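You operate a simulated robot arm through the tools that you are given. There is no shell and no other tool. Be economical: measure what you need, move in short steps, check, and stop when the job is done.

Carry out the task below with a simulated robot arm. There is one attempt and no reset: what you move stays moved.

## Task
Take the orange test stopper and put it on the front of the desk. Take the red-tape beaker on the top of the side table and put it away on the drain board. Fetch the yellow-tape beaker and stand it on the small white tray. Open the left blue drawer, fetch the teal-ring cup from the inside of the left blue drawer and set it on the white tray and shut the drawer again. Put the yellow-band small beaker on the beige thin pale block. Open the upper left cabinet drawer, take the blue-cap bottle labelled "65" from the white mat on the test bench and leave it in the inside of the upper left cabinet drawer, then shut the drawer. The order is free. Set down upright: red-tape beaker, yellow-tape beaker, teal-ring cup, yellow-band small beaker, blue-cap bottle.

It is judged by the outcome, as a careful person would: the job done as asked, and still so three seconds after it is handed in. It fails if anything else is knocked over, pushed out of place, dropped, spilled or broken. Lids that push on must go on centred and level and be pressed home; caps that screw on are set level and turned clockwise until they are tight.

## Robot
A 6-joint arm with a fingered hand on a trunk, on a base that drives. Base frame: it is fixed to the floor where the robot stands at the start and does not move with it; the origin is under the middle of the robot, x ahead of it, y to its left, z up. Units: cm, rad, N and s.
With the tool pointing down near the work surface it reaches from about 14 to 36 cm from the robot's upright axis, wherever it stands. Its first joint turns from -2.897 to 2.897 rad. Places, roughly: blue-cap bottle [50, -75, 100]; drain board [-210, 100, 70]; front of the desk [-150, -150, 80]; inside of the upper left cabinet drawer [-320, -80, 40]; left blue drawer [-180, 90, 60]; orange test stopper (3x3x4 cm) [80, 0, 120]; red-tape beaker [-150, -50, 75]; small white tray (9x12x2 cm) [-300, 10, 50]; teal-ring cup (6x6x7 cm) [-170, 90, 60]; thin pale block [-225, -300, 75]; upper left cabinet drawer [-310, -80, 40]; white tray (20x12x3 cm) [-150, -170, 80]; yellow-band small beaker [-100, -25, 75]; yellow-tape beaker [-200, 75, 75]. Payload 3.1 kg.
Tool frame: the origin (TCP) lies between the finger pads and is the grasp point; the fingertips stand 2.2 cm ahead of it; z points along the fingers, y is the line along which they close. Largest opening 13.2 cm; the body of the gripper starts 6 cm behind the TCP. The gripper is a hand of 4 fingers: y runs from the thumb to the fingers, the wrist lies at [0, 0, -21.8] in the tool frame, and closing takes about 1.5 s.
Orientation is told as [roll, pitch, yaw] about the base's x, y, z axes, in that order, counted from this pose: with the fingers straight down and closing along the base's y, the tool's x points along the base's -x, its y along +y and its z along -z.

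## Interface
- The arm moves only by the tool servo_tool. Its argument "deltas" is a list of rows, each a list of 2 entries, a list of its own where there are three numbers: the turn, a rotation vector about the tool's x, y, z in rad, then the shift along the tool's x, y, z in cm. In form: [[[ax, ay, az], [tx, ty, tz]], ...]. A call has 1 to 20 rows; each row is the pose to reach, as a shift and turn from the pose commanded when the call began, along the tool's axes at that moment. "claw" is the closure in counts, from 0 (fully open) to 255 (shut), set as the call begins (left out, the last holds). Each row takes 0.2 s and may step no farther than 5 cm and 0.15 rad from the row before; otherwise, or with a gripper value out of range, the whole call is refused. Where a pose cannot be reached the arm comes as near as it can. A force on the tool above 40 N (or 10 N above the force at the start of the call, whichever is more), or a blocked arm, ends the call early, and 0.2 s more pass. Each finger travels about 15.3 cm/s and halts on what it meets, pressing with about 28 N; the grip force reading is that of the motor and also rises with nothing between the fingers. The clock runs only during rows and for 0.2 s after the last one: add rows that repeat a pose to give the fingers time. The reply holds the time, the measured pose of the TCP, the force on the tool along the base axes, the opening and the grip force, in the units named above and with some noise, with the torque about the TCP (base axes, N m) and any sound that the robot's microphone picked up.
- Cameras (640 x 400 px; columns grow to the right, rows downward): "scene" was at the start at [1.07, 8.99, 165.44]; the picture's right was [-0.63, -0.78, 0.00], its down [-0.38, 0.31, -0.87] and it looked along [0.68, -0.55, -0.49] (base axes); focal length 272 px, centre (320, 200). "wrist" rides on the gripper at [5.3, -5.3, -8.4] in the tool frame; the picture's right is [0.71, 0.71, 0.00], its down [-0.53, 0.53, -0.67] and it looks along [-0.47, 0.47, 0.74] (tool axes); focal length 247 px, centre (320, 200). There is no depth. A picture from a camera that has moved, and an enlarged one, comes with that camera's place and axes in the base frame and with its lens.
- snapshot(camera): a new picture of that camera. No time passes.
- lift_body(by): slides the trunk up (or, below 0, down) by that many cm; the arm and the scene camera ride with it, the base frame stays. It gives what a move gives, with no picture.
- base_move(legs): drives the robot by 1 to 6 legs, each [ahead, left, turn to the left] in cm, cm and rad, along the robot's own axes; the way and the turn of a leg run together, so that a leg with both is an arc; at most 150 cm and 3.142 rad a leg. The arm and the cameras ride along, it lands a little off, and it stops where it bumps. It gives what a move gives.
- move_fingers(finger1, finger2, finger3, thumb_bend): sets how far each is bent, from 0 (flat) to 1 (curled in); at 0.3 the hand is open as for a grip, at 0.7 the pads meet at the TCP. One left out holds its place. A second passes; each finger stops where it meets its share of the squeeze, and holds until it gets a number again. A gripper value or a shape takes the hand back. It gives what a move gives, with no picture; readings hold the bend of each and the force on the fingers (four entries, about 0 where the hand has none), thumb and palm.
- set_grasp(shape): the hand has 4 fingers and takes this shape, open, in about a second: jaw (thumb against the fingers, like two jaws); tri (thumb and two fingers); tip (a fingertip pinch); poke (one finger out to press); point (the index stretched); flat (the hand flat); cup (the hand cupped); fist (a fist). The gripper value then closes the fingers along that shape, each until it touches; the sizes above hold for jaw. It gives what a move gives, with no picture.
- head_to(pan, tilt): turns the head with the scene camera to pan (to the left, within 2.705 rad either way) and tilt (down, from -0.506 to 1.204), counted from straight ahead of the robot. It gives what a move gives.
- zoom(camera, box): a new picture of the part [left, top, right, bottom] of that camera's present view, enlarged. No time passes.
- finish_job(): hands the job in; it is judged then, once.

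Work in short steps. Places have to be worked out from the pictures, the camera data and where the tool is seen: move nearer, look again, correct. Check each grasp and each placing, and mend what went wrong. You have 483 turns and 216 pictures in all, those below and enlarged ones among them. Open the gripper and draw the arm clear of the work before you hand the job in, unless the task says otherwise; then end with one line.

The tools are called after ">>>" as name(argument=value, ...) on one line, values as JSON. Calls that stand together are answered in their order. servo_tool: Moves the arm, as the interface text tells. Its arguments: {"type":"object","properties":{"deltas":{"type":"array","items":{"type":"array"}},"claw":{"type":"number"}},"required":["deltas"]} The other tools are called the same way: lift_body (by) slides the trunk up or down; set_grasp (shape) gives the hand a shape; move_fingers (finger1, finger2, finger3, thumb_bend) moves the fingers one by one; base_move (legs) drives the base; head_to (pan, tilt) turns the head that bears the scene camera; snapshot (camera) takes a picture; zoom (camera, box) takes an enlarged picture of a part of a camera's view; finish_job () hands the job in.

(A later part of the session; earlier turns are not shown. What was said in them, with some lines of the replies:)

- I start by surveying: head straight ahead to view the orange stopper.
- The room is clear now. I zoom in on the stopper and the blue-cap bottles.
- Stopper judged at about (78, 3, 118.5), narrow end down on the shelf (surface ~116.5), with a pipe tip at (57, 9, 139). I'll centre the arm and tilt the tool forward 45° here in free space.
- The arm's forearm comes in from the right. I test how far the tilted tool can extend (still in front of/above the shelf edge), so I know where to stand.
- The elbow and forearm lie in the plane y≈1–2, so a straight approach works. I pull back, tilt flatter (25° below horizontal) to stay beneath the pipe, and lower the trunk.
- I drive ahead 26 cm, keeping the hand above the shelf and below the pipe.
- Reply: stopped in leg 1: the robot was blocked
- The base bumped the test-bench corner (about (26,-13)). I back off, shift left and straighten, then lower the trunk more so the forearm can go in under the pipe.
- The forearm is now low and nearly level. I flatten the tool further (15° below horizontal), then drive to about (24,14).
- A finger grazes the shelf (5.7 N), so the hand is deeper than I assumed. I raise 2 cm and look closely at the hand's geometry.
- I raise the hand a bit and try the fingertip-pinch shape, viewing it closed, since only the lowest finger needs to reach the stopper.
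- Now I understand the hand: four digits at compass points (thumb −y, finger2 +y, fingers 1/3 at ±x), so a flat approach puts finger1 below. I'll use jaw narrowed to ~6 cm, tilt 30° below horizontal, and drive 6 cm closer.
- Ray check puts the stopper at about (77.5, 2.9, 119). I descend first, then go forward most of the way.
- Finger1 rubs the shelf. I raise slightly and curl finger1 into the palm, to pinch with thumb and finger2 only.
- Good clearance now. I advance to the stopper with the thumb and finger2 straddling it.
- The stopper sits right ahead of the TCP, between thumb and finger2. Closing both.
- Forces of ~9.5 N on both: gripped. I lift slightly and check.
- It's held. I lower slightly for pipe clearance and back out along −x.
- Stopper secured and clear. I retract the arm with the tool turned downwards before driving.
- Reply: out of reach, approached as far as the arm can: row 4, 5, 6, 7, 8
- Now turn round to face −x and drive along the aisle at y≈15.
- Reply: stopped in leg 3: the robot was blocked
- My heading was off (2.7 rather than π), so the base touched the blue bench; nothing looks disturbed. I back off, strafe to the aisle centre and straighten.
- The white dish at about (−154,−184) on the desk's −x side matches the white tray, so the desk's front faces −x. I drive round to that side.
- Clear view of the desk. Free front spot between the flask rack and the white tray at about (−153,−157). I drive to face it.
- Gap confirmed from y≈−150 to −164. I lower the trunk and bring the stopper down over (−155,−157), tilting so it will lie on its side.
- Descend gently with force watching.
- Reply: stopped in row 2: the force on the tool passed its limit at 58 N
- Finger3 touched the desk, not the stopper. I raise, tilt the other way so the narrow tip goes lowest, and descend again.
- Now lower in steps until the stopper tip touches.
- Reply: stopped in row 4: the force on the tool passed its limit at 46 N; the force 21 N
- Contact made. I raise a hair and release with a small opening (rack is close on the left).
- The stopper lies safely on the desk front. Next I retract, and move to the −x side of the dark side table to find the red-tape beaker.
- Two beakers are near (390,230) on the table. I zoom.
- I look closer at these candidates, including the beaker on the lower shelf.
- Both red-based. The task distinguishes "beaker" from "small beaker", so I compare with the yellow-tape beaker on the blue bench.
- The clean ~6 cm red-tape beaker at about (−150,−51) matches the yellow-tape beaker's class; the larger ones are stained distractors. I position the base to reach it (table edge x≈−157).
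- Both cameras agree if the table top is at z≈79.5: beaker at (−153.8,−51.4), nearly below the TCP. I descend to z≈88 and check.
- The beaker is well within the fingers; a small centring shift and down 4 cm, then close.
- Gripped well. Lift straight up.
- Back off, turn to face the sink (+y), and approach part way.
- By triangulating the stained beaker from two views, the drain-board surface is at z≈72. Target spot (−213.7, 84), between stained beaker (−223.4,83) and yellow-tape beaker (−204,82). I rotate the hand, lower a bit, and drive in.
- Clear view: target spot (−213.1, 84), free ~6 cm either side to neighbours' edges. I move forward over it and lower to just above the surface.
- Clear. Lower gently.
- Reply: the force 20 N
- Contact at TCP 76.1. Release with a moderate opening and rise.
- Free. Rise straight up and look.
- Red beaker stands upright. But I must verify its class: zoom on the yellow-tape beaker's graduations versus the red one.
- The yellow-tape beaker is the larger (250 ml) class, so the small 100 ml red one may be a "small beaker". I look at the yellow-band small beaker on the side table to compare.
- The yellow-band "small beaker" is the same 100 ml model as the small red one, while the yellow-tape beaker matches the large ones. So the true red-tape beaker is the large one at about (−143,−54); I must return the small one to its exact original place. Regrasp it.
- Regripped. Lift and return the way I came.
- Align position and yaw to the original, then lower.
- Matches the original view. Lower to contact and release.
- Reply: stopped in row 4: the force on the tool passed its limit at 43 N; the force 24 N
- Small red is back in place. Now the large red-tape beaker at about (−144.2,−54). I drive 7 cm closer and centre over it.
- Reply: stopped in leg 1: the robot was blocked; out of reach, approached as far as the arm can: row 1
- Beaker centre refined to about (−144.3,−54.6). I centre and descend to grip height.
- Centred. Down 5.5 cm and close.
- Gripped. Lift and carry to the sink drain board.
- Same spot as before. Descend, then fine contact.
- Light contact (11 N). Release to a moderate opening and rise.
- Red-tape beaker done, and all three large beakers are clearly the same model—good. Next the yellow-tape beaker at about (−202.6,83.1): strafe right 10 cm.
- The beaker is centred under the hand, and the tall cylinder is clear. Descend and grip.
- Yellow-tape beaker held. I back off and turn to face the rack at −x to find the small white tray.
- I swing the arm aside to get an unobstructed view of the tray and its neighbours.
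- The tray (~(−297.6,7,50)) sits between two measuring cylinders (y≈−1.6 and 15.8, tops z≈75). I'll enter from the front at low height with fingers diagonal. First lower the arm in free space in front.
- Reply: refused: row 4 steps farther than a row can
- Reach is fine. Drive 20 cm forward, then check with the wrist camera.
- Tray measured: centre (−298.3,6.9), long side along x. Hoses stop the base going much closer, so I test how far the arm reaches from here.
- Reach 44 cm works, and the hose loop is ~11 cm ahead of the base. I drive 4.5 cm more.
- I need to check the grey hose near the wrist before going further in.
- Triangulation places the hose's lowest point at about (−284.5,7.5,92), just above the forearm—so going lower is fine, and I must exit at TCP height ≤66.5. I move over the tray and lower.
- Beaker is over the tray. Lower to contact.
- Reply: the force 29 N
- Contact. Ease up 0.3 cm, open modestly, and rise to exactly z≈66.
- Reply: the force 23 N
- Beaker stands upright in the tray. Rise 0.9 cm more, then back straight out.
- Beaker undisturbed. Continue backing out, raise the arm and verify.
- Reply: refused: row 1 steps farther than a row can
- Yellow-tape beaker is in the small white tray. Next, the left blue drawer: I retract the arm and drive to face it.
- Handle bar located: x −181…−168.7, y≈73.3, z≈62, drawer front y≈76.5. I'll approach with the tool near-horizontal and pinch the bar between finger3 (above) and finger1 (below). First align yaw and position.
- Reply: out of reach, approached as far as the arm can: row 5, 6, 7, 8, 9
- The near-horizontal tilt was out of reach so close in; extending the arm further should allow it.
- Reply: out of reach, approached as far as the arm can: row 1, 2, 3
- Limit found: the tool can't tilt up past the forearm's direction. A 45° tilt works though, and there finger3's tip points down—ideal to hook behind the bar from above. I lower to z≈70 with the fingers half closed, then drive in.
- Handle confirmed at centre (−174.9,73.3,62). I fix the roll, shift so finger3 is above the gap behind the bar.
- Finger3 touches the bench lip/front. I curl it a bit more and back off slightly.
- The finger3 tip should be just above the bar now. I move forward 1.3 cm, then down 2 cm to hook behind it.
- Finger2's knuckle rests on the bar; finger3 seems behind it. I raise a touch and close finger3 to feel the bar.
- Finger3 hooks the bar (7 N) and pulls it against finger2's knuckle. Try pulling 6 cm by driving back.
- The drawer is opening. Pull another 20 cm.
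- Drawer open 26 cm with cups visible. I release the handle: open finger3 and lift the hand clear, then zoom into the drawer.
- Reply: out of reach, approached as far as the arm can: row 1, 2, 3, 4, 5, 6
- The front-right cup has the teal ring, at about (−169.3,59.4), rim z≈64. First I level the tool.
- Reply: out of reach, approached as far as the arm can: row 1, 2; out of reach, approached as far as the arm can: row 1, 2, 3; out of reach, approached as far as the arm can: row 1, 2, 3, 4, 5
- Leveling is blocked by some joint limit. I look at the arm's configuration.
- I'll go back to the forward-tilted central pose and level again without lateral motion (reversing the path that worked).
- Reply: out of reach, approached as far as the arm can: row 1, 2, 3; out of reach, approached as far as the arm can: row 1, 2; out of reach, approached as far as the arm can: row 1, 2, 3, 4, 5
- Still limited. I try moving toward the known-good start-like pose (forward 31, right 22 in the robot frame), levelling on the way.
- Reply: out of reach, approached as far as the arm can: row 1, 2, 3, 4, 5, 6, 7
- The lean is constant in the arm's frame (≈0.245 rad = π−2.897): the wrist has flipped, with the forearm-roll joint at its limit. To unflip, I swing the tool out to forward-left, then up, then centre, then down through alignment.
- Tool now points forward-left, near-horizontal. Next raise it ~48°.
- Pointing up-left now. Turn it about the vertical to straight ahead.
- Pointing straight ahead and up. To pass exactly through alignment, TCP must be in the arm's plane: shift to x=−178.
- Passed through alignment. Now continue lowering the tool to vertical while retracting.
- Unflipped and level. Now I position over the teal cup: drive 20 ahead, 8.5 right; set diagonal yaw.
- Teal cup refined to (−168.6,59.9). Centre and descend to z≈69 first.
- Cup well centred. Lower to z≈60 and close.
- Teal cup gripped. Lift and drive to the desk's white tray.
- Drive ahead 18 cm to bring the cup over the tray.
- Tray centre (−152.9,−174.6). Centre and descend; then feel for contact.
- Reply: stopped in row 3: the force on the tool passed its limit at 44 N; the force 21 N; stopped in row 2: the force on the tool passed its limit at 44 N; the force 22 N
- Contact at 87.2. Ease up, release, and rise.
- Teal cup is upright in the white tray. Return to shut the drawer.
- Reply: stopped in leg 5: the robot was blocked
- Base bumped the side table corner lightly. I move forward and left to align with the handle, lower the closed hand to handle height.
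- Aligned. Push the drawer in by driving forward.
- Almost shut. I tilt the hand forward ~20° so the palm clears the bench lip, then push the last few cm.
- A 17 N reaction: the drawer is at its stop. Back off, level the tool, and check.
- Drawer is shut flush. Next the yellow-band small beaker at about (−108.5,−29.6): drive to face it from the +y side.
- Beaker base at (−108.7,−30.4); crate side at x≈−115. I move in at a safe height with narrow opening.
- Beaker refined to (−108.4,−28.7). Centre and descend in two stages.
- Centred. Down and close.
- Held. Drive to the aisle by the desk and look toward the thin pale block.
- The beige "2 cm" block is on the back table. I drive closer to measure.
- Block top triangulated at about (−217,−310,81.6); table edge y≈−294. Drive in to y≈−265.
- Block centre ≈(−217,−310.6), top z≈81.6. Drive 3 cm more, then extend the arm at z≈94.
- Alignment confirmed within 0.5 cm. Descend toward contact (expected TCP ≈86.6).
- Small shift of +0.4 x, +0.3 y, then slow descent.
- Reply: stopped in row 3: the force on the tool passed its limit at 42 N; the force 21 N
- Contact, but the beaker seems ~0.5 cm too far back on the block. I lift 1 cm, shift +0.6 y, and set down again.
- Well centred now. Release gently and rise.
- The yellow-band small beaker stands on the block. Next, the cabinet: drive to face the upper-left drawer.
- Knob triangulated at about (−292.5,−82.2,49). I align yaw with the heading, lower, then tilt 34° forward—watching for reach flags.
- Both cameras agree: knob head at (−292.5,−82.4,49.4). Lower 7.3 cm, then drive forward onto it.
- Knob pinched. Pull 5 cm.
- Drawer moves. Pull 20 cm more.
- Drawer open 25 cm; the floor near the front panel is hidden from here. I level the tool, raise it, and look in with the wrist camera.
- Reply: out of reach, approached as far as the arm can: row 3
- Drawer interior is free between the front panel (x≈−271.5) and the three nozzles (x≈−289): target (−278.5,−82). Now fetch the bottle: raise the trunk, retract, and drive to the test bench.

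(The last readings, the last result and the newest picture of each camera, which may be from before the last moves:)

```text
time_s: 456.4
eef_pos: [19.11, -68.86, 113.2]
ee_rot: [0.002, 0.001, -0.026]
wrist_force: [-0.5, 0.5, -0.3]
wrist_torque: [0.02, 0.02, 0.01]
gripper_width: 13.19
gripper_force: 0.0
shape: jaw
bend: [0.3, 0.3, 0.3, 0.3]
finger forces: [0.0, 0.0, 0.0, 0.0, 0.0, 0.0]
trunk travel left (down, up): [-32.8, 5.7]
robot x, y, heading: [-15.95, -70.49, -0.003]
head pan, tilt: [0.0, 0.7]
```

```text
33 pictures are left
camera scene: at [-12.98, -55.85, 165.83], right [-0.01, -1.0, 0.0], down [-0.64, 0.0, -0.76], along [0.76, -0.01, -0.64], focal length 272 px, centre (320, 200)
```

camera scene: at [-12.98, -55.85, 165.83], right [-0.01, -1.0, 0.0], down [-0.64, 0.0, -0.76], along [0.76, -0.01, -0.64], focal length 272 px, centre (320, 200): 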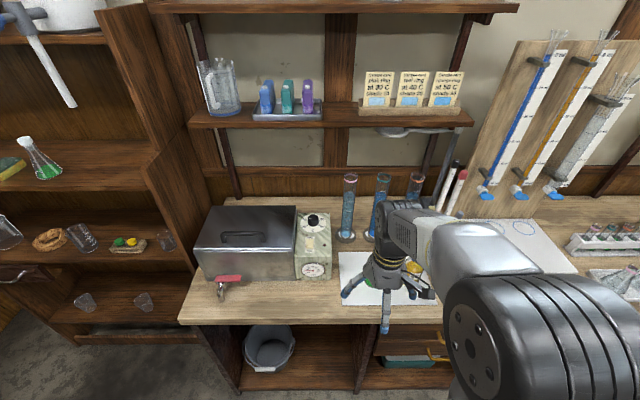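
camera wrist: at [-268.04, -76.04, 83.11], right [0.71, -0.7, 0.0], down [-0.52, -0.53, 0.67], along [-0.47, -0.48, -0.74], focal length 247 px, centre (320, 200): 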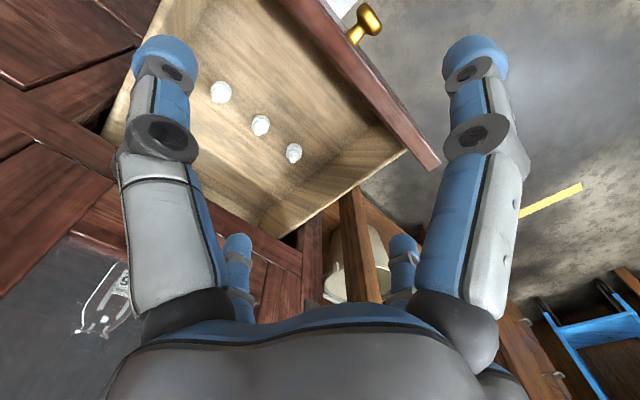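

>>> snapshot(camera="wrist")

>>> zoom(camera="scene", box=[320, 220, 480, 340])

```text
32 pictures are left
camera wrist: at [13.59, -74.04, 121.4], right [-0.69, 0.73, 0.0], down [0.54, 0.51, 0.67], along [0.48, 0.46, -0.74], focal length 247 px, centre (320, 200)
```

wrist: 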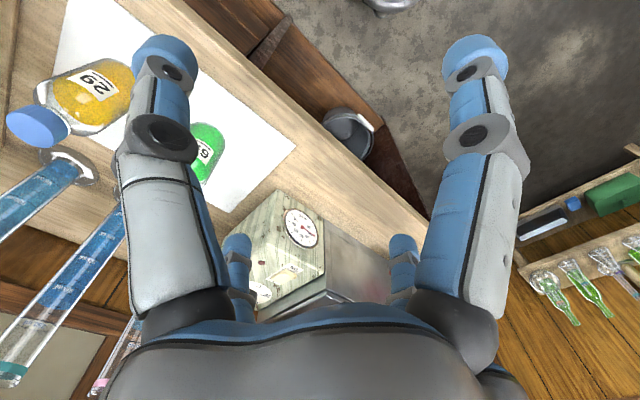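

```text
3.33 times, centred on (400, 280) of scene
camera zoom: at [-12.98, -55.85, 165.83], right [-0.01, -1.0, 0.0], down [-0.64, 0.0, -0.76], along [0.76, -0.01, -0.64], focal length 907 px, centre (53, -67)
```

zoom: 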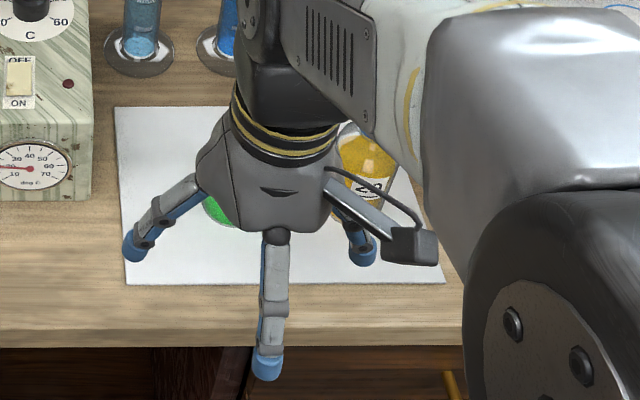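

Green bottle at about (38.7,−73.2), yellow one ("29") at (40.6,−87). I drive in 11 cm and look at the green one's label.

>>> base_move(legs=[[11, 0, 0]])

>>> servo_tool(deltas=[[[0, 0, -0.12], [-2, -1, 0]], [[0, 0, -0.24], [-4, -2, 0]], [[0, 0, -0.36], [-5.5, -3, 0]], [[0, 0, -0.48], [-7, -4, 0]], [[0, 0, -0.6], [-8.5, -4.3, 0]], [[0, 0, -0.72], [-8.7, -4.3, 1]], [[0, 0, -0.8], [-8.7, -4.3, 3]]], claw=50)

>>> snapshot(camera="wrist")

>>> zoom(camera="scene", box=[330, 190, 490, 330])

```text
time_s: 457.6
eef_pos: [30.25, -68.94, 113.01]
ee_rot: [0.0, 0.002, -0.027]
wrist_force: [-0.6, 0.4, 0.4]
wrist_torque: [-0.02, 0.02, 0.01]
gripper_width: 13.19
gripper_force: 0.1
shape: jaw
bend: [0.3, 0.3, 0.3, 0.3]
finger forces: [0.0, 0.0, 0.0, 0.0, 0.0, 0.0]
trunk travel left (down, up): [-32.8, 5.7]
robot x, y, heading: [-4.26, -70.37, -0.003]
head pan, tilt: [0.0, 0.7]
```

```text
time_s: 459.2
eef_pos: [38.89, -73.52, 109.99]
ee_rot: [0.002, -0.001, 0.775]
wrist_force: [-0.4, -0.4, -0.3]
wrist_torque: [0.02, -0.01, 0.0]
gripper_width: 10.61
gripper_force: 0.1
shape: jaw
bend: [0.25, 0.25, 0.25, 0.46]
finger forces: [0.1, 0.0, 0.0, 0.0, 0.0, 0.0]
trunk travel left (down, up): [-32.8, 5.7]
robot x, y, heading: [-4.29, -70.13, -0.011]
head pan, tilt: [0.0, 0.7]
```

```text
30 pictures are left
camera wrist: at [38.81, -81.03, 118.33], right [-1.0, 0.01, 0.0], down [0.01, 0.74, 0.67], along [0.01, 0.67, -0.74], focal length 247 px, centre (320, 200)
```

wrist: 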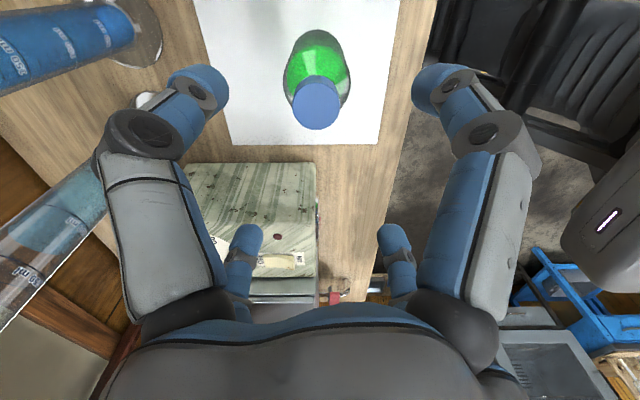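

```text
2.86 times, centred on (410, 260) of scene
camera zoom: at [-1.71, -55.94, 165.83], right [-0.01, -1.0, 0.0], down [-0.64, 0.0, -0.76], along [0.76, -0.01, -0.64], focal length 778 px, centre (63, 29)
```

zoom: 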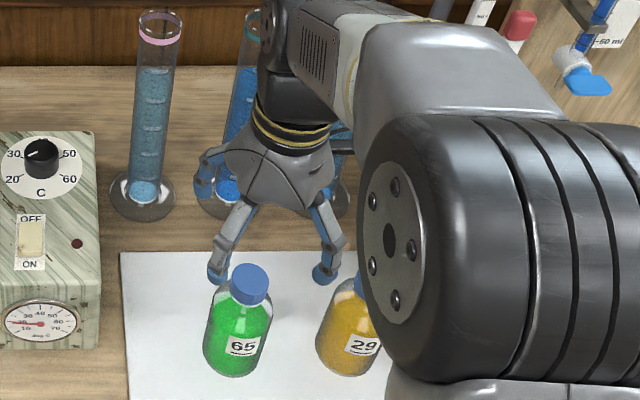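

Label "65" confirmed on the green bottle. Centre over (39.4,−74.4) and descend 8 cm, then re-measure its height.

>>> servo_tool(deltas=[[[0, 0, 0], [0.27, -1, 2]], [[0, 0, 0], [0.27, -1, 5]], [[0, 0, 0], [0.27, -1, 8]]])

>>> snapshot(camera="wrist")

>>> zoom(camera="scene", box=[350, 210, 450, 330])

```text
time_s: 460.0
eef_pos: [39.46, -74.4, 102.01]
ee_rot: [0.004, 0.001, 0.774]
wrist_force: [0.4, 0.0, -1.0]
wrist_torque: [-0.02, 0.03, 0.0]
gripper_width: 10.62
gripper_force: 0.1
shape: jaw
bend: [0.25, 0.25, 0.25, 0.46]
finger forces: [0.0, 0.0, 0.0, 0.0, 0.1, 0.1]
trunk travel left (down, up): [-32.8, 5.7]
robot x, y, heading: [-4.16, -70.84, -0.006]
head pan, tilt: [0.0, 0.7]
```

```text
28 pictures are left
camera wrist: at [39.37, -81.92, 110.33], right [-1.0, 0.01, 0.0], down [0.01, 0.74, 0.67], along [0.01, 0.67, -0.74], focal length 247 px, centre (320, 200)
```

wrist: 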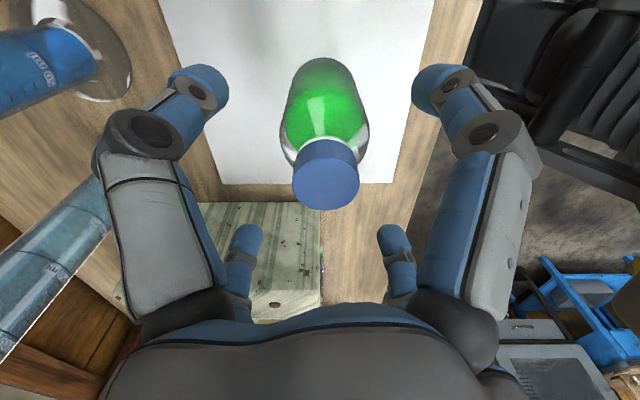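

```text
3.33 times, centred on (400, 270) of scene
camera zoom: at [-1.69, -55.95, 165.83], right [-0.01, -1.0, 0.0], down [-0.64, 0.0, -0.76], along [0.76, -0.01, -0.64], focal length 907 px, centre (53, -33)
```

zoom: 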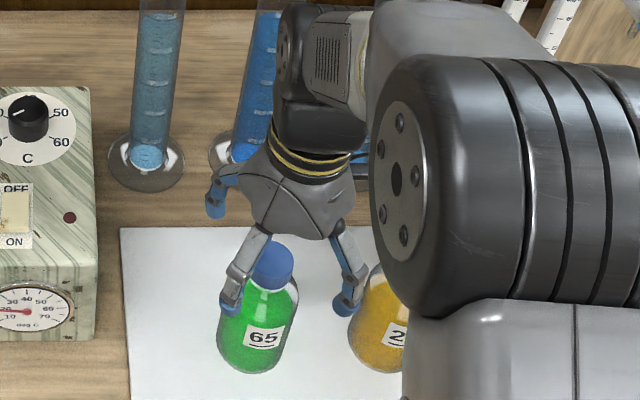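

Cap top z≈100.8, base ≈86.5, centre y −74.4. The palm begins 6 cm above TCP, so I grip at TCP z≈95.5, holding the upper body.

>>> servo_tool(deltas=[[[0, 0, 0], [0, 0, 2.5]], [[0, 0, 0], [0, 0, 5]], [[0, 0, 0], [0, 0, 6.5]]])

>>> servo_tool(deltas=[[[0, 0, 0], [0, 0, 0]], [[0, 0, 0], [0, 0, 0]], [[0, 0, 0], [0, 0, 0]], [[0, 0, 0], [0, 0, 0]], [[0, 0, 0], [0, 0, 0]], [[0, 0, 0], [0, 0, 0]]], claw=255)

>>> snapshot(camera="wrist")

```text
time_s: 460.8
eef_pos: [39.29, -74.29, 95.49]
ee_rot: [0.003, 0.0, 0.773]
wrist_force: [-0.3, 0.9, 0.1]
wrist_torque: [-0.03, -0.02, -0.02]
gripper_width: 10.63
gripper_force: 0.2
shape: jaw
bend: [0.25, 0.25, 0.25, 0.46]
finger forces: [0.1, 0.0, 0.1, 0.1, 0.0, 0.1]
trunk travel left (down, up): [-32.8, 5.7]
robot x, y, heading: [-4.41, -70.61, -0.011]
head pan, tilt: [0.0, 0.7]
```

```text
time_s: 462.2
eef_pos: [39.19, -74.29, 95.39]
ee_rot: [0.003, -0.001, 0.771]
wrist_force: [0.2, 0.0, -0.5]
wrist_torque: [-0.03, 0.03, 0.02]
gripper_width: 5.02
gripper_force: 28.3
shape: jaw
bend: [0.43, 0.38, 0.4, 0.7]
finger forces: [24.6, 25.5, 25.8, 0.0, 24.9, 0.0]
trunk travel left (down, up): [-32.8, 5.7]
robot x, y, heading: [-3.91, -70.55, -0.006]
head pan, tilt: [0.0, 0.7]
```

```text
26 pictures are left
camera wrist: at [39.23, -81.81, 103.8], right [-1.0, 0.01, 0.0], down [0.01, 0.74, 0.67], along [0.01, 0.67, -0.74], focal length 247 px, centre (320, 200)
```

wrist: 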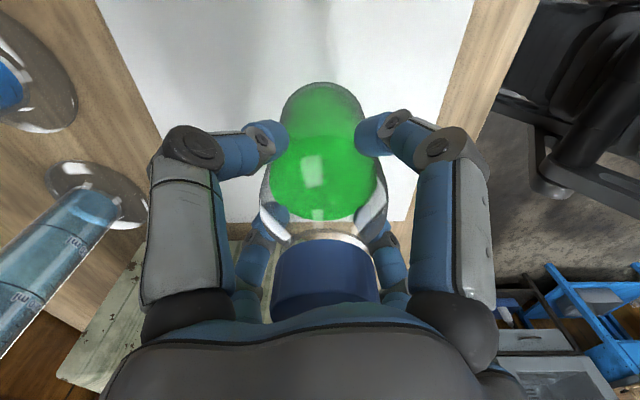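

Bottle gripped firmly. Lift and drive back to the cabinet.

>>> servo_tool(deltas=[[[0, 0, 0], [0, 0, -3]], [[0, 0, 0], [0, 0, -7]], [[0, 0, 0], [0, 0, -11]], [[0, 0, 0], [0, 0, -14.5]]])

>>> base_move(legs=[[-25, 0, 0], [0, 90, 0], [-150, 0, 0], [-32, 0, 0], [0, -97, 0], [0, 0, 3.135]])

>>> snapshot(camera="wrist")

```text
time_s: 463.2
eef_pos: [39.28, -74.34, 110.09]
ee_rot: [0.003, 0.0, 0.772]
wrist_force: [-0.5, 0.3, -3.5]
wrist_torque: [-0.02, 0.0, -0.01]
gripper_width: 5.02
gripper_force: 27.9
shape: jaw
bend: [0.43, 0.38, 0.4, 0.7]
finger forces: [24.5, 25.7, 26.1, 0.0, 24.8, 0.1]
trunk travel left (down, up): [-32.8, 5.7]
robot x, y, heading: [-4.32, -70.33, -0.008]
head pan, tilt: [0.0, 0.7]
```

```text
time_s: 489.9
eef_pos: [-254.27, -70.58, 109.97]
ee_rot: [0.003, 0.001, -2.389]
wrist_force: [-0.3, -0.2, -4.2]
wrist_torque: [0.02, -0.04, 0.0]
gripper_width: 4.93
gripper_force: 28.0
shape: jaw
bend: [0.44, 0.39, 0.4, 0.7]
finger forces: [24.2, 25.3, 26.4, 0.0, 24.6, 0.1]
trunk travel left (down, up): [-32.8, 5.7]
robot x, y, heading: [-210.73, -74.91, 3.106]
head pan, tilt: [0.0, 0.7]
```

```text
25 pictures are left
camera wrist: at [-254.03, -62.93, 118.34], right [1.0, -0.03, 0.0], down [-0.03, -0.74, 0.67], along [-0.02, -0.67, -0.74], focal length 247 px, centre (320, 200)
```

wrist: 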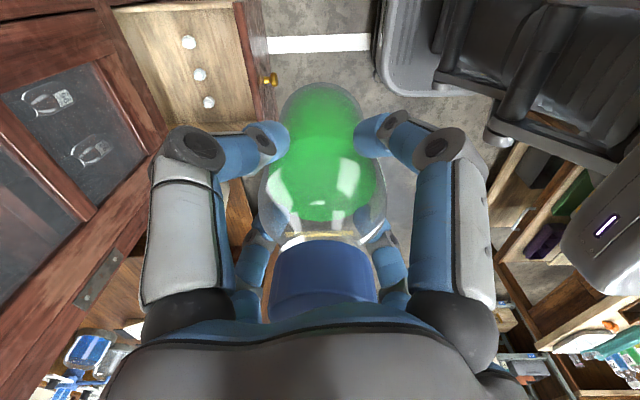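

Drive over the drawer target and lower the trunk.

>>> base_move(legs=[[23.8, 12.2, 0]])

>>> lift_body(by=-32)

>>> snapshot(camera="wrist")

>>> head_to(pan=0.2, tilt=1.0)

>>> snapshot(camera="scene")

```text
time_s: 491.9
eef_pos: [-278.43, -81.95, 109.93]
ee_rot: [0.004, 0.001, -2.389]
wrist_force: [0.3, 0.5, -3.3]
wrist_torque: [-0.01, -0.01, -0.01]
gripper_width: 4.96
gripper_force: 28.4
shape: jaw
bend: [0.44, 0.39, 0.4, 0.7]
finger forces: [24.2, 25.4, 26.5, 0.0, 24.5, 0.0]
trunk travel left (down, up): [-32.8, 5.7]
robot x, y, heading: [-234.34, -86.54, 3.118]
head pan, tilt: [0.0, 0.7]
```

```text
time_s: 495.0
eef_pos: [-278.41, -81.91, 78.02]
ee_rot: [0.003, -0.001, -2.39]
wrist_force: [-0.1, 0.2, -3.3]
wrist_torque: [0.01, 0.02, -0.01]
gripper_width: 4.95
gripper_force: 27.6
shape: jaw
bend: [0.44, 0.39, 0.4, 0.7]
finger forces: [24.3, 25.4, 26.4, 0.1, 24.6, 0.1]
trunk travel left (down, up): [-0.8, 37.7]
robot x, y, heading: [-234.96, -86.35, 3.116]
head pan, tilt: [0.0, 0.7]
```

```text
24 pictures are left
camera wrist: at [-278.1, -74.44, 86.34], right [1.0, -0.03, 0.0], down [-0.03, -0.74, 0.67], along [-0.02, -0.67, -0.74], focal length 247 px, centre (320, 200)
```

wrist: 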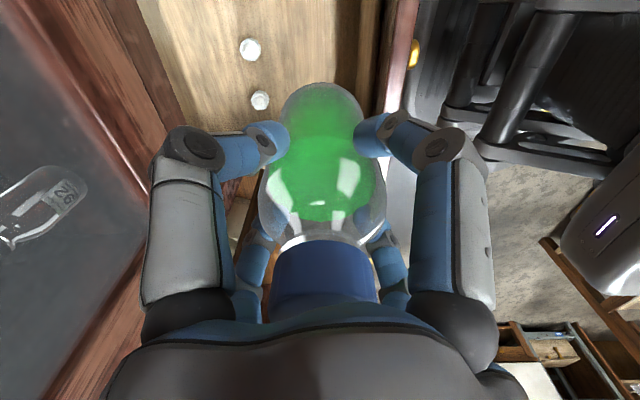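

```text
time_s: 495.8
eef_pos: [-278.25, -81.89, 78.03]
ee_rot: [0.005, -0.001, -2.39]
wrist_force: [0.3, 0.7, -3.3]
wrist_torque: [0.02, 0.02, -0.02]
gripper_width: 4.96
gripper_force: 27.7
shape: jaw
bend: [0.44, 0.39, 0.4, 0.7]
finger forces: [24.3, 25.3, 26.4, 0.0, 24.5, 0.1]
trunk travel left (down, up): [-0.8, 37.7]
robot x, y, heading: [-234.44, -86.52, 3.115]
head pan, tilt: [0.201, 1.0]
```

```text
23 pictures are left
camera scene: at [-236.07, -102.71, 131.5], right [-0.17, 0.99, 0.0], down [0.83, 0.14, -0.54], along [-0.53, -0.09, -0.84], focal length 272 px, centre (320, 200)
```

scene: 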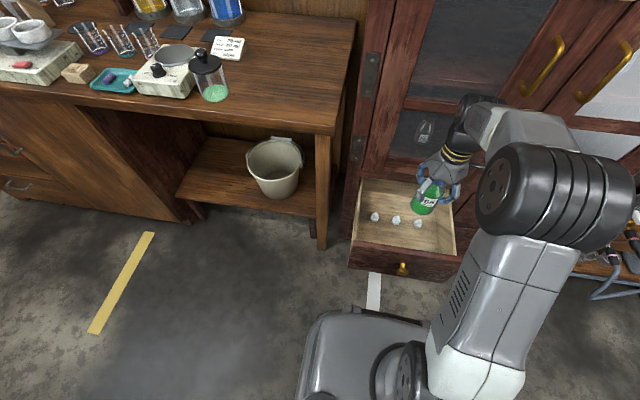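

Clearances check out. Descend into the drawer.

>>> servo_tool(deltas=[[[0, 0, 0], [-0.2, -0.2, 4]], [[0, 0, 0], [-0.4, -0.35, 8]], [[0, 0, 0], [-0.4, -0.35, 12]], [[0, 0, 0], [-0.4, -0.35, 16]], [[0, 0, 0], [-0.4, -0.35, 20]], [[0, 0, 0], [-0.4, -0.35, 23.5]]])

>>> snapshot(camera="wrist")

```text
time_s: 497.2
eef_pos: [-278.89, -82.03, 54.53]
ee_rot: [0.004, -0.001, -2.387]
wrist_force: [-0.4, -0.2, -2.6]
wrist_torque: [0.02, 0.0, 0.03]
gripper_width: 4.95
gripper_force: 28.0
shape: jaw
bend: [0.44, 0.39, 0.4, 0.7]
finger forces: [24.2, 25.5, 26.7, 0.1, 24.6, 0.1]
trunk travel left (down, up): [-0.8, 37.7]
robot x, y, heading: [-234.8, -86.83, 3.116]
head pan, tilt: [0.201, 1.0]
```

```text
22 pictures are left
camera wrist: at [-278.73, -74.56, 62.86], right [1.0, -0.03, 0.0], down [-0.03, -0.74, 0.67], along [-0.02, -0.67, -0.74], focal length 247 px, centre (320, 200)
```

wrist: 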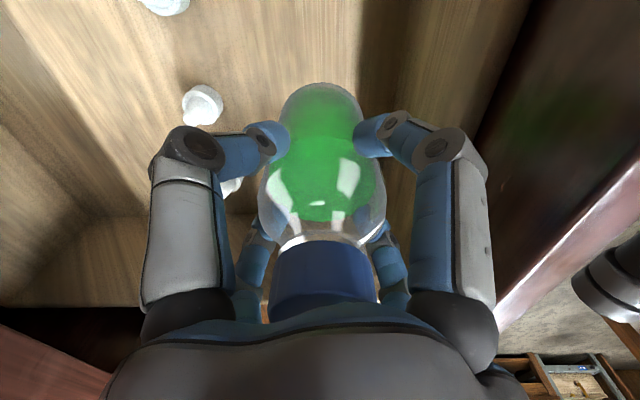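

Clear all round. Lower in small steps to the floor.

>>> servo_tool(deltas=[[[0, 0, 0], [0, 0, 0.7]], [[0, 0, 0], [0, 0, 1.3]], [[0, 0, 0], [0, 0, 1.8]], [[0, 0, 0], [0, 0, 2.2]], [[0, 0, 0], [0, 0, 2.6]]])

```text
time_s: 498.4
eef_pos: [-278.7, -82.09, 51.85]
ee_rot: [0.001, 0.0, -2.39]
wrist_force: [0.0, 0.1, -3.8]
wrist_torque: [0.01, 0.0, 0.04]
gripper_width: 4.94
gripper_force: 28.0
shape: jaw
bend: [0.44, 0.39, 0.4, 0.7]
finger forces: [24.1, 25.7, 26.8, 0.1, 24.5, 0.0]
trunk travel left (down, up): [-0.8, 37.7]
robot x, y, heading: [-234.59, -86.77, 3.115]
head pan, tilt: [0.201, 1.0]
```

>>> servo_tool(deltas=[[[0, 0, 0], [0, 0, 0.35]], [[0, 0, 0], [0, 0, 0.7]], [[0, 0, 0], [0, 0, 1.0]], [[0, 0, 0], [0, 0, 1.3]]])

```text
time_s: 499.4
eef_pos: [-278.9, -82.06, 50.55]
ee_rot: [0.003, 0.001, -2.391]
wrist_force: [0.2, -0.3, -3.5]
wrist_torque: [-0.01, 0.0, -0.01]
gripper_width: 4.93
gripper_force: 27.8
shape: jaw
bend: [0.44, 0.39, 0.4, 0.7]
finger forces: [24.1, 25.6, 26.8, 0.0, 24.5, 0.0]
trunk travel left (down, up): [-0.8, 37.7]
robot x, y, heading: [-234.48, -86.68, 3.116]
head pan, tilt: [0.201, 1.0]
```

>>> servo_tool(deltas=[[[0, 0, 0], [0, 0, 0.35]], [[0, 0, 0], [0, 0, 0.7]], [[0, 0, 0], [0, 0, 1.0]], [[0, 0, 0], [0, 0, 1.3]]])

```text
time_s: 500.4
eef_pos: [-278.82, -82.03, 49.28]
ee_rot: [0.004, -0.002, -2.388]
wrist_force: [-0.6, -0.9, -3.1]
wrist_torque: [0.0, -0.02, 0.01]
gripper_width: 4.93
gripper_force: 27.8
shape: jaw
bend: [0.44, 0.39, 0.4, 0.7]
finger forces: [24.1, 25.6, 26.8, 0.0, 24.4, 0.0]
trunk travel left (down, up): [-0.8, 37.7]
robot x, y, heading: [-234.72, -86.69, 3.114]
head pan, tilt: [0.201, 1.0]
```

>>> servo_tool(deltas=[[[0, 0, 0], [0, 0, 0.35]], [[0, 0, 0], [0, 0, 0.7]], [[0, 0, 0], [0, 0, 1.0]], [[0, 0, 0], [0, 0, 1.3]], [[0, 0, 0], [0, 0, 1.6]]])

>>> snapshot(camera="wrist")

```text
time_s: 501.2
eef_pos: [-279.32, -82.08, 48.83]
ee_rot: [-0.008, -0.01, -2.39]
wrist_force: [0.2, -0.6, 25.3]
wrist_torque: [-0.17, -0.06, 0.0]
gripper_width: 5.03
gripper_force: 27.9
shape: jaw
bend: [0.8, 0.38, 0.4, 0.7]
finger forces: [28.8, 30.2, 30.5, 0.1, 28.7, 0.0]
trunk travel left (down, up): [-0.8, 37.7]
robot x, y, heading: [-234.56, -86.86, 3.116]
head pan, tilt: [0.201, 1.0]
stopped in row 4: the force on the tool passed its limit at 43 N (the readings are from after the stop); the commanded pose is now the measured one
```

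```text
21 pictures are left
camera wrist: at [-278.95, -74.51, 57.2], right [1.0, -0.03, -0.01], down [-0.01, -0.74, 0.67], along [-0.03, -0.67, -0.74], focal length 247 px, centre (320, 200)
```

wrist: 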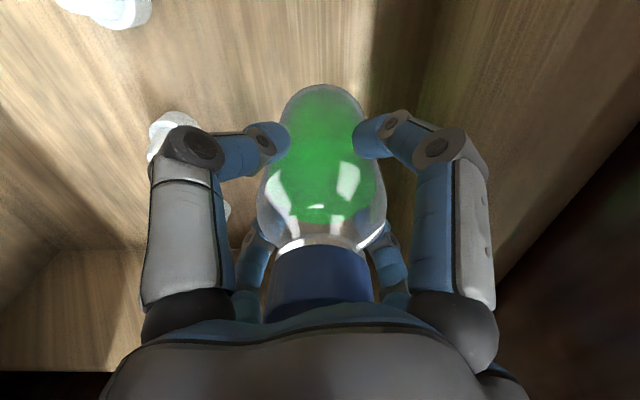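

On the floor (TCP 48.9; cap top ≈54 < drawer top 57). Ease, release, rise.

>>> servo_tool(deltas=[[[0, 0, 0], [0, 0, -0.3]], [[0, 0, 0], [0, 0, -0.3]]])

>>> servo_tool(deltas=[[[0, 0, 0], [0, 0, 0]], [[0, 0, 0], [0, 0, 0]], [[0, 0, 0], [0, 0, 0]], [[0, 0, 0], [0, 0, 0]], [[0, 0, 0], [0, 0, 0]]], claw=80)

>>> servo_tool(deltas=[[[0, 0, 0], [0, 0, -2.5]], [[0, 0, 0], [0, 0, -5]], [[0, 0, 0], [0, 0, -9]], [[0, 0, 0], [0, 0, -13.5]], [[0, 0, 0], [0, 0, -18]], [[0, 0, 0], [0, 0, -22.5]], [[0, 0, 0], [0, 0, -27]]])

>>> snapshot(camera="wrist")

```text
time_s: 501.8
eef_pos: [-279.02, -82.06, 48.96]
ee_rot: [-0.002, -0.007, -2.391]
wrist_force: [-1.7, 1.2, 12.9]
wrist_torque: [-0.09, 0.06, 0.04]
gripper_width: 5.02
gripper_force: 28.3
shape: jaw
bend: [0.8, 0.38, 0.4, 0.7]
finger forces: [28.6, 29.4, 30.3, 0.0, 28.8, 0.0]
trunk travel left (down, up): [-0.8, 37.7]
robot x, y, heading: [-234.6, -86.68, 3.114]
head pan, tilt: [0.201, 1.0]
```

```text
time_s: 503.0
eef_pos: [-279.11, -82.03, 48.91]
ee_rot: [-0.005, -0.006, -2.391]
wrist_force: [-0.2, -0.6, -0.3]
wrist_torque: [-0.02, 0.01, 0.01]
gripper_width: 9.01
gripper_force: 0.0
shape: jaw
bend: [0.29, 0.29, 0.29, 0.67]
finger forces: [0.0, 0.0, 0.1, 0.1, 0.1, 0.0]
trunk travel left (down, up): [-0.8, 37.7]
robot x, y, heading: [-234.45, -86.58, 3.116]
head pan, tilt: [0.201, 1.0]
```

```text
time_s: 504.6
eef_pos: [-278.96, -82.0, 75.92]
ee_rot: [-0.005, -0.007, -2.389]
wrist_force: [0.7, 0.0, -0.5]
wrist_torque: [-0.02, 0.02, 0.06]
gripper_width: 9.03
gripper_force: 0.3
shape: jaw
bend: [0.29, 0.29, 0.29, 0.67]
finger forces: [0.0, 0.1, 0.0, 0.0, 0.0, 0.0]
trunk travel left (down, up): [-0.8, 37.7]
robot x, y, heading: [-235.13, -86.37, 3.114]
head pan, tilt: [0.201, 1.0]
```

```text
20 pictures are left
camera wrist: at [-278.65, -74.49, 84.36], right [1.0, -0.03, -0.01], down [-0.02, -0.74, 0.67], along [-0.03, -0.67, -0.74], focal length 247 px, centre (320, 200)
```

wrist: 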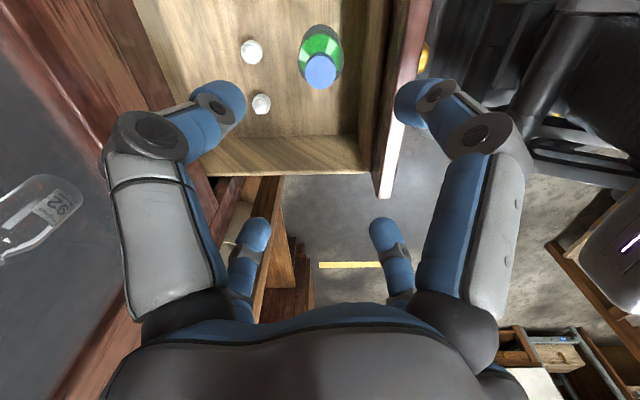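

Bottle upright in the drawer. Now back off, close the hand, lower to knob height with a slight forward tilt.

>>> base_move(legs=[[-23, 0, 0]])

>>> servo_tool(deltas=[[[0.041, -0.042, 0], [0, 0, 4]], [[0.082, -0.083, 0], [0, 0, 8]], [[0.123, -0.125, 0], [0, 0, 12]], [[0.164, -0.166, 0], [0, 0, 16]], [[0.205, -0.208, 0], [0, 0, 20.5]], [[0.245, -0.249, 0], [0, 0, 25.8]]], claw=255)

>>> head_to(pan=0.3, tilt=0.9)

>>> snapshot(camera="scene")

```text
time_s: 506.4
eef_pos: [-255.92, -82.45, 76.04]
ee_rot: [-0.003, -0.005, -2.397]
wrist_force: [0.0, 0.5, -0.1]
wrist_torque: [0.0, -0.04, -0.02]
gripper_width: 9.03
gripper_force: 0.0
shape: jaw
bend: [0.29, 0.29, 0.29, 0.67]
finger forces: [0.1, 0.1, 0.0, 0.0, 0.0, 0.0]
trunk travel left (down, up): [-0.8, 37.7]
robot x, y, heading: [-211.57, -86.98, 3.101]
head pan, tilt: [0.201, 1.0]
```

```text
refused: row 6 steps farther than a row can; nothing moved
```

```text
time_s: 507.0
eef_pos: [-255.93, -82.47, 75.96]
ee_rot: [-0.004, -0.004, -2.395]
wrist_force: [0.0, 0.2, 0.1]
wrist_torque: [0.0, 0.01, -0.02]
gripper_width: 9.04
gripper_force: 0.0
shape: jaw
bend: [0.29, 0.29, 0.29, 0.67]
finger forces: [0.0, 0.1, 0.0, 0.1, 0.0, 0.0]
trunk travel left (down, up): [-0.8, 37.7]
robot x, y, heading: [-211.92, -87.14, 3.103]
head pan, tilt: [0.3, 0.901]
```

```text
19 pictures are left
camera scene: at [-213.48, -104.26, 132.22], right [-0.26, 0.97, 0.0], down [0.76, 0.21, -0.62], along [-0.6, -0.16, -0.78], focal length 272 px, centre (320, 200)
```

scene: 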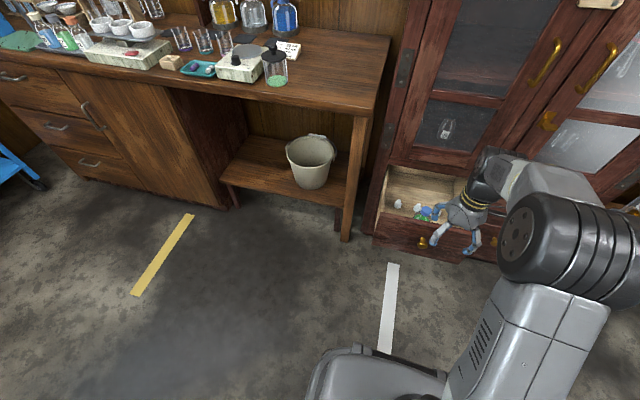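

>>> servo_tool(deltas=[[[0.041, -0.042, 0], [0, 0, 4]], [[0.082, -0.083, 0], [0, 0, 8]], [[0.123, -0.125, 0], [0, 0, 12]], [[0.164, -0.166, 0], [0, 0, 16]], [[0.205, -0.208, 0], [0, 0, 20]], [[0.245, -0.249, 0], [0, 0, 24]], [[0.245, -0.249, 0], [0, 0, 26.3]]], claw=255)

>>> snapshot(camera="wrist")

```text
time_s: 508.6
eef_pos: [-255.96, -82.64, 49.37]
ee_rot: [-0.254, -0.253, -2.363]
wrist_force: [-0.6, 0.3, 0.3]
wrist_torque: [-0.02, 0.01, 0.01]
gripper_width: 0.0
gripper_force: 28.0
shape: jaw
bend: [0.7, 0.7, 0.7, 0.7]
finger forces: [0.1, 0.1, 0.0, 0.1, 0.0, 0.0]
out of reach, approached as far as the arm can: row 6
trunk travel left (down, up): [-0.8, 37.7]
robot x, y, heading: [-211.82, -87.14, 3.107]
head pan, tilt: [0.3, 0.901]
```

```text
18 pictures are left
camera wrist: at [-252.82, -75.19, 57.29], right [0.94, -0.04, -0.35], down [0.2, -0.75, 0.63], along [-0.29, -0.66, -0.69], focal length 247 px, centre (320, 200)
```

wrist: 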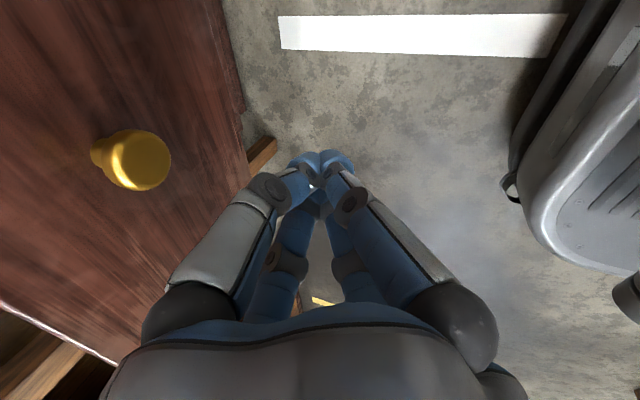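

Knob aligned with the closed fingertips. Push in by driving forward.

>>> base_move(legs=[[20, 0, 0]])

>>> base_move(legs=[[11, 0, 0]])

>>> snapshot(camera="scene")

```text
time_s: 510.2
eef_pos: [-276.33, -82.14, 49.52]
ee_rot: [-0.253, -0.252, -2.36]
wrist_force: [0.5, 0.2, -0.6]
wrist_torque: [0.02, 0.02, 0.0]
gripper_width: 0.0
gripper_force: 28.2
shape: jaw
bend: [0.7, 0.7, 0.7, 0.7]
finger forces: [0.1, 0.0, 0.0, 0.0, 0.1, 0.0]
trunk travel left (down, up): [-0.8, 37.7]
robot x, y, heading: [-231.86, -86.25, 3.106]
head pan, tilt: [0.3, 0.901]
```

```text
time_s: 511.4
eef_pos: [-287.38, -81.61, 49.61]
ee_rot: [-0.256, -0.251, -2.359]
wrist_force: [0.0, -0.5, 0.1]
wrist_torque: [0.0, 0.0, 0.01]
gripper_width: 0.03
gripper_force: 28.2
shape: jaw
bend: [0.7, 0.7, 0.7, 0.7]
finger forces: [0.0, 0.1, 0.0, 0.1, 0.1, 0.0]
trunk travel left (down, up): [-0.8, 37.7]
robot x, y, heading: [-242.88, -85.94, 3.112]
head pan, tilt: [0.3, 0.901]
```

```text
17 pictures are left
camera scene: at [-244.78, -103.25, 132.22], right [-0.27, 0.96, 0.0], down [0.76, 0.21, -0.62], along [-0.6, -0.17, -0.78], focal length 272 px, centre (320, 200)
```

scene: 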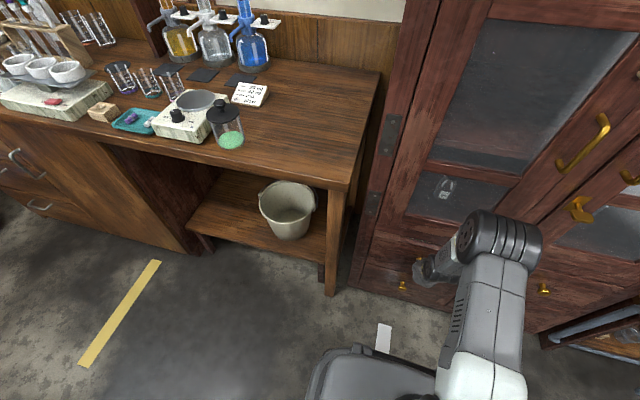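

>>> base_move(legs=[[3.5, 0, 0]])

>>> zoom(camera="scene", box=[340, 190, 480, 320])

```text
time_s: 512.4
eef_pos: [-289.13, -81.71, 48.94]
ee_rot: [-0.229, -0.228, -2.368]
wrist_force: [2.9, 0.3, 1.1]
wrist_torque: [-0.02, 0.0, 0.02]
gripper_width: 0.0
gripper_force: 27.9
shape: jaw
bend: [0.7, 0.7, 0.7, 0.7]
finger forces: [0.0, 0.1, 3.0, 0.0, 0.1, 0.1]
trunk travel left (down, up): [-0.8, 37.7]
robot x, y, heading: [-245.72, -86.23, 3.111]
head pan, tilt: [0.3, 0.901]
stopped in leg 1: the force on the tool passed its limit at 60 N (the readings are from after the stop); the commanded pose is now the measured one
```

```text
3.08 times, centred on (410, 255) of scene
camera zoom: at [-247.75, -103.16, 132.22], right [-0.27, 0.96, 0.0], down [0.76, 0.21, -0.62], along [-0.6, -0.17, -0.78], focal length 837 px, centre (43, 31)
```

zoom: 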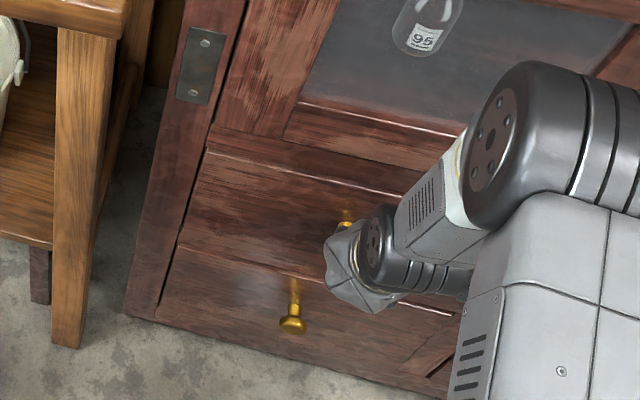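

The drawer hit its stop. Back off and verify it is flush.

>>> base_move(legs=[[-30, 0, 0]])

>>> head_to(pan=0.25, tilt=0.7)

>>> zoom(camera="scene", box=[300, 150, 500, 300])

```text
time_s: 514.4
eef_pos: [-259.46, -82.43, 48.98]
ee_rot: [-0.229, -0.229, -2.374]
wrist_force: [-0.4, 0.6, -0.3]
wrist_torque: [0.02, -0.01, 0.0]
gripper_width: 0.02
gripper_force: 28.1
shape: jaw
bend: [0.7, 0.7, 0.7, 0.7]
finger forces: [0.0, 0.0, 0.0, 0.0, 0.0, 0.1]
trunk travel left (down, up): [-0.8, 37.7]
robot x, y, heading: [-216.26, -87.15, 3.099]
head pan, tilt: [0.3, 0.901]
```

```text
time_s: 515.1
eef_pos: [-259.52, -82.27, 49.01]
ee_rot: [-0.229, -0.229, -2.375]
wrist_force: [0.1, -0.6, 0.8]
wrist_torque: [0.01, 0.01, 0.03]
gripper_width: 0.01
gripper_force: 27.9
shape: jaw
bend: [0.7, 0.7, 0.7, 0.7]
finger forces: [0.0, 0.0, 0.0, 0.0, 0.0, 0.0]
trunk travel left (down, up): [-0.8, 37.7]
robot x, y, heading: [-216.16, -86.89, 3.104]
head pan, tilt: [0.25, 0.7]
```

```text
2.67 times, centred on (400, 225) of scene
camera zoom: at [-219.28, -104.03, 133.83], right [-0.21, 0.98, 0.0], down [0.63, 0.13, -0.76], along [-0.75, -0.16, -0.64], focal length 726 px, centre (107, 133)
```

zoom: 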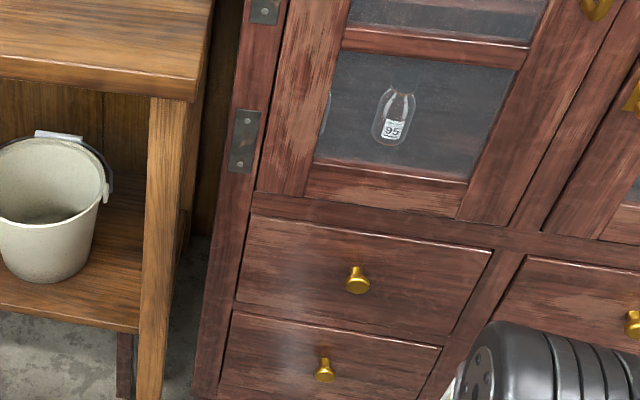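

Drawer flush. Level and open the hand, raise it clear, then a final look at the side table and sink.

>>> servo_tool(deltas=[[[-0.04, 0.04, 0], [0.5, 0.5, -4]], [[-0.08, 0.08, 0], [1, 1, -8]], [[-0.12, 0.12, 0], [1.5, 1.5, -12]], [[-0.16, 0.16, 0], [2, 2, -16]], [[-0.2, 0.2, 0], [2.5, 2.5, -20]], [[-0.22, 0.22, 0], [3, 3, -24]]], claw=0)

>>> head_to(pan=-2.5, tilt=0.4)

>>> snapshot(camera="scene")

>>> head_to(pan=-1.5, tilt=0.4)

>>> snapshot(camera="scene")

```text
time_s: 516.5
eef_pos: [-245.58, -82.71, 66.12]
ee_rot: [0.015, -0.095, -2.404]
wrist_force: [0.0, 0.7, 0.5]
wrist_torque: [0.02, 0.01, -0.03]
gripper_width: 13.19
gripper_force: 0.1
shape: jaw
bend: [0.3, 0.3, 0.3, 0.3]
finger forces: [0.0, 0.1, 0.0, 0.0, 0.0, 0.1]
out of reach, approached as far as the arm can: row 2, 3, 4, 5, 6
trunk travel left (down, up): [-0.8, 37.7]
robot x, y, heading: [-216.36, -87.25, 3.1]
head pan, tilt: [0.25, 0.7]
```

```text
time_s: 519.0
eef_pos: [-245.63, -82.82, 66.03]
ee_rot: [0.014, -0.096, -2.401]
wrist_force: [0.1, 0.1, -0.3]
wrist_torque: [-0.01, 0.04, 0.01]
gripper_width: 13.22
gripper_force: 0.0
shape: jaw
bend: [0.3, 0.3, 0.3, 0.3]
finger forces: [0.0, 0.0, 0.1, 0.1, 0.1, 0.0]
trunk travel left (down, up): [-0.8, 37.7]
robot x, y, heading: [-216.27, -87.0, 3.102]
head pan, tilt: [-2.499, 0.4]
```

```text
14 pictures are left
camera scene: at [-203.33, -97.02, 136.52], right [0.57, -0.82, 0.0], down [-0.32, -0.22, -0.92], along [0.76, 0.52, -0.39], focal length 272 px, centre (320, 200)
```

scene: 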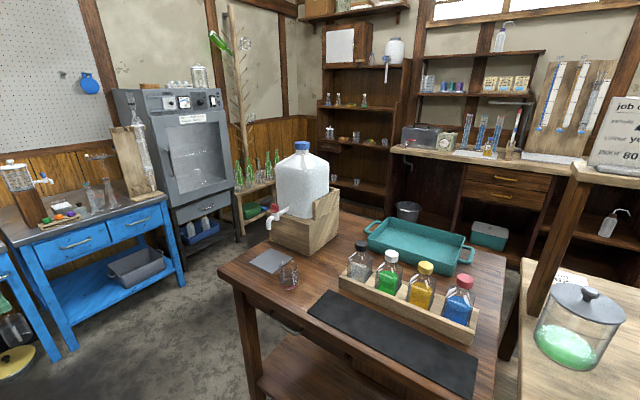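

```text
time_s: 520.2
eef_pos: [-245.74, -82.74, 66.14]
ee_rot: [0.013, -0.094, -2.402]
wrist_force: [-0.3, 0.4, -0.1]
wrist_torque: [0.01, 0.02, 0.03]
gripper_width: 13.2
gripper_force: 0.1
shape: jaw
bend: [0.3, 0.3, 0.3, 0.3]
finger forces: [0.1, 0.0, 0.0, 0.1, 0.1, 0.0]
trunk travel left (down, up): [-0.8, 37.7]
robot x, y, heading: [-216.4, -87.3, 3.103]
head pan, tilt: [-1.499, 0.4]
```

```text
13 pictures are left
camera scene: at [-211.24, -93.01, 136.52], right [1.0, 0.03, 0.0], down [0.01, -0.39, -0.92], along [-0.03, 0.92, -0.39], focal length 272 px, centre (320, 200)
```

scene: 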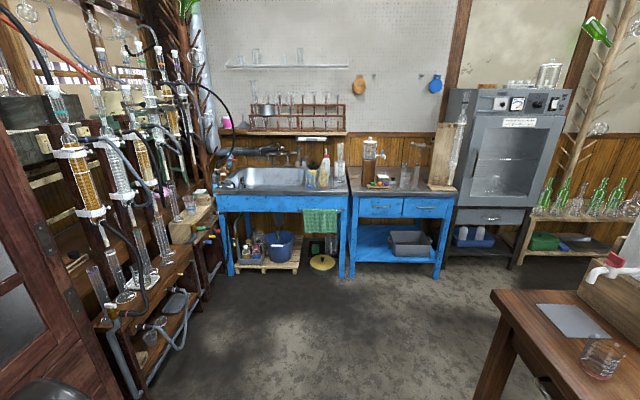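

Everything checks out: the side table is undisturbed, the sink and drain board are in order, the blue drawers are shut, the yellow-tape beaker is standing in its tray, and the arm is clear with the hand open. I hand the job in.

>>> finish_job()

```text
The job is handed in.
```

All six items were placed as asked, both drawers were shut again, and the job is handed in. For the red-tape beaker I first moved the small 100 ml red one by mistake and put it back at its original spot. I then took the large, stained red-tape one, because it matches the yellow-tape beaker's model. I did not reopen the cabinet drawer to look at the bottle after the drawer met its stop on closing.
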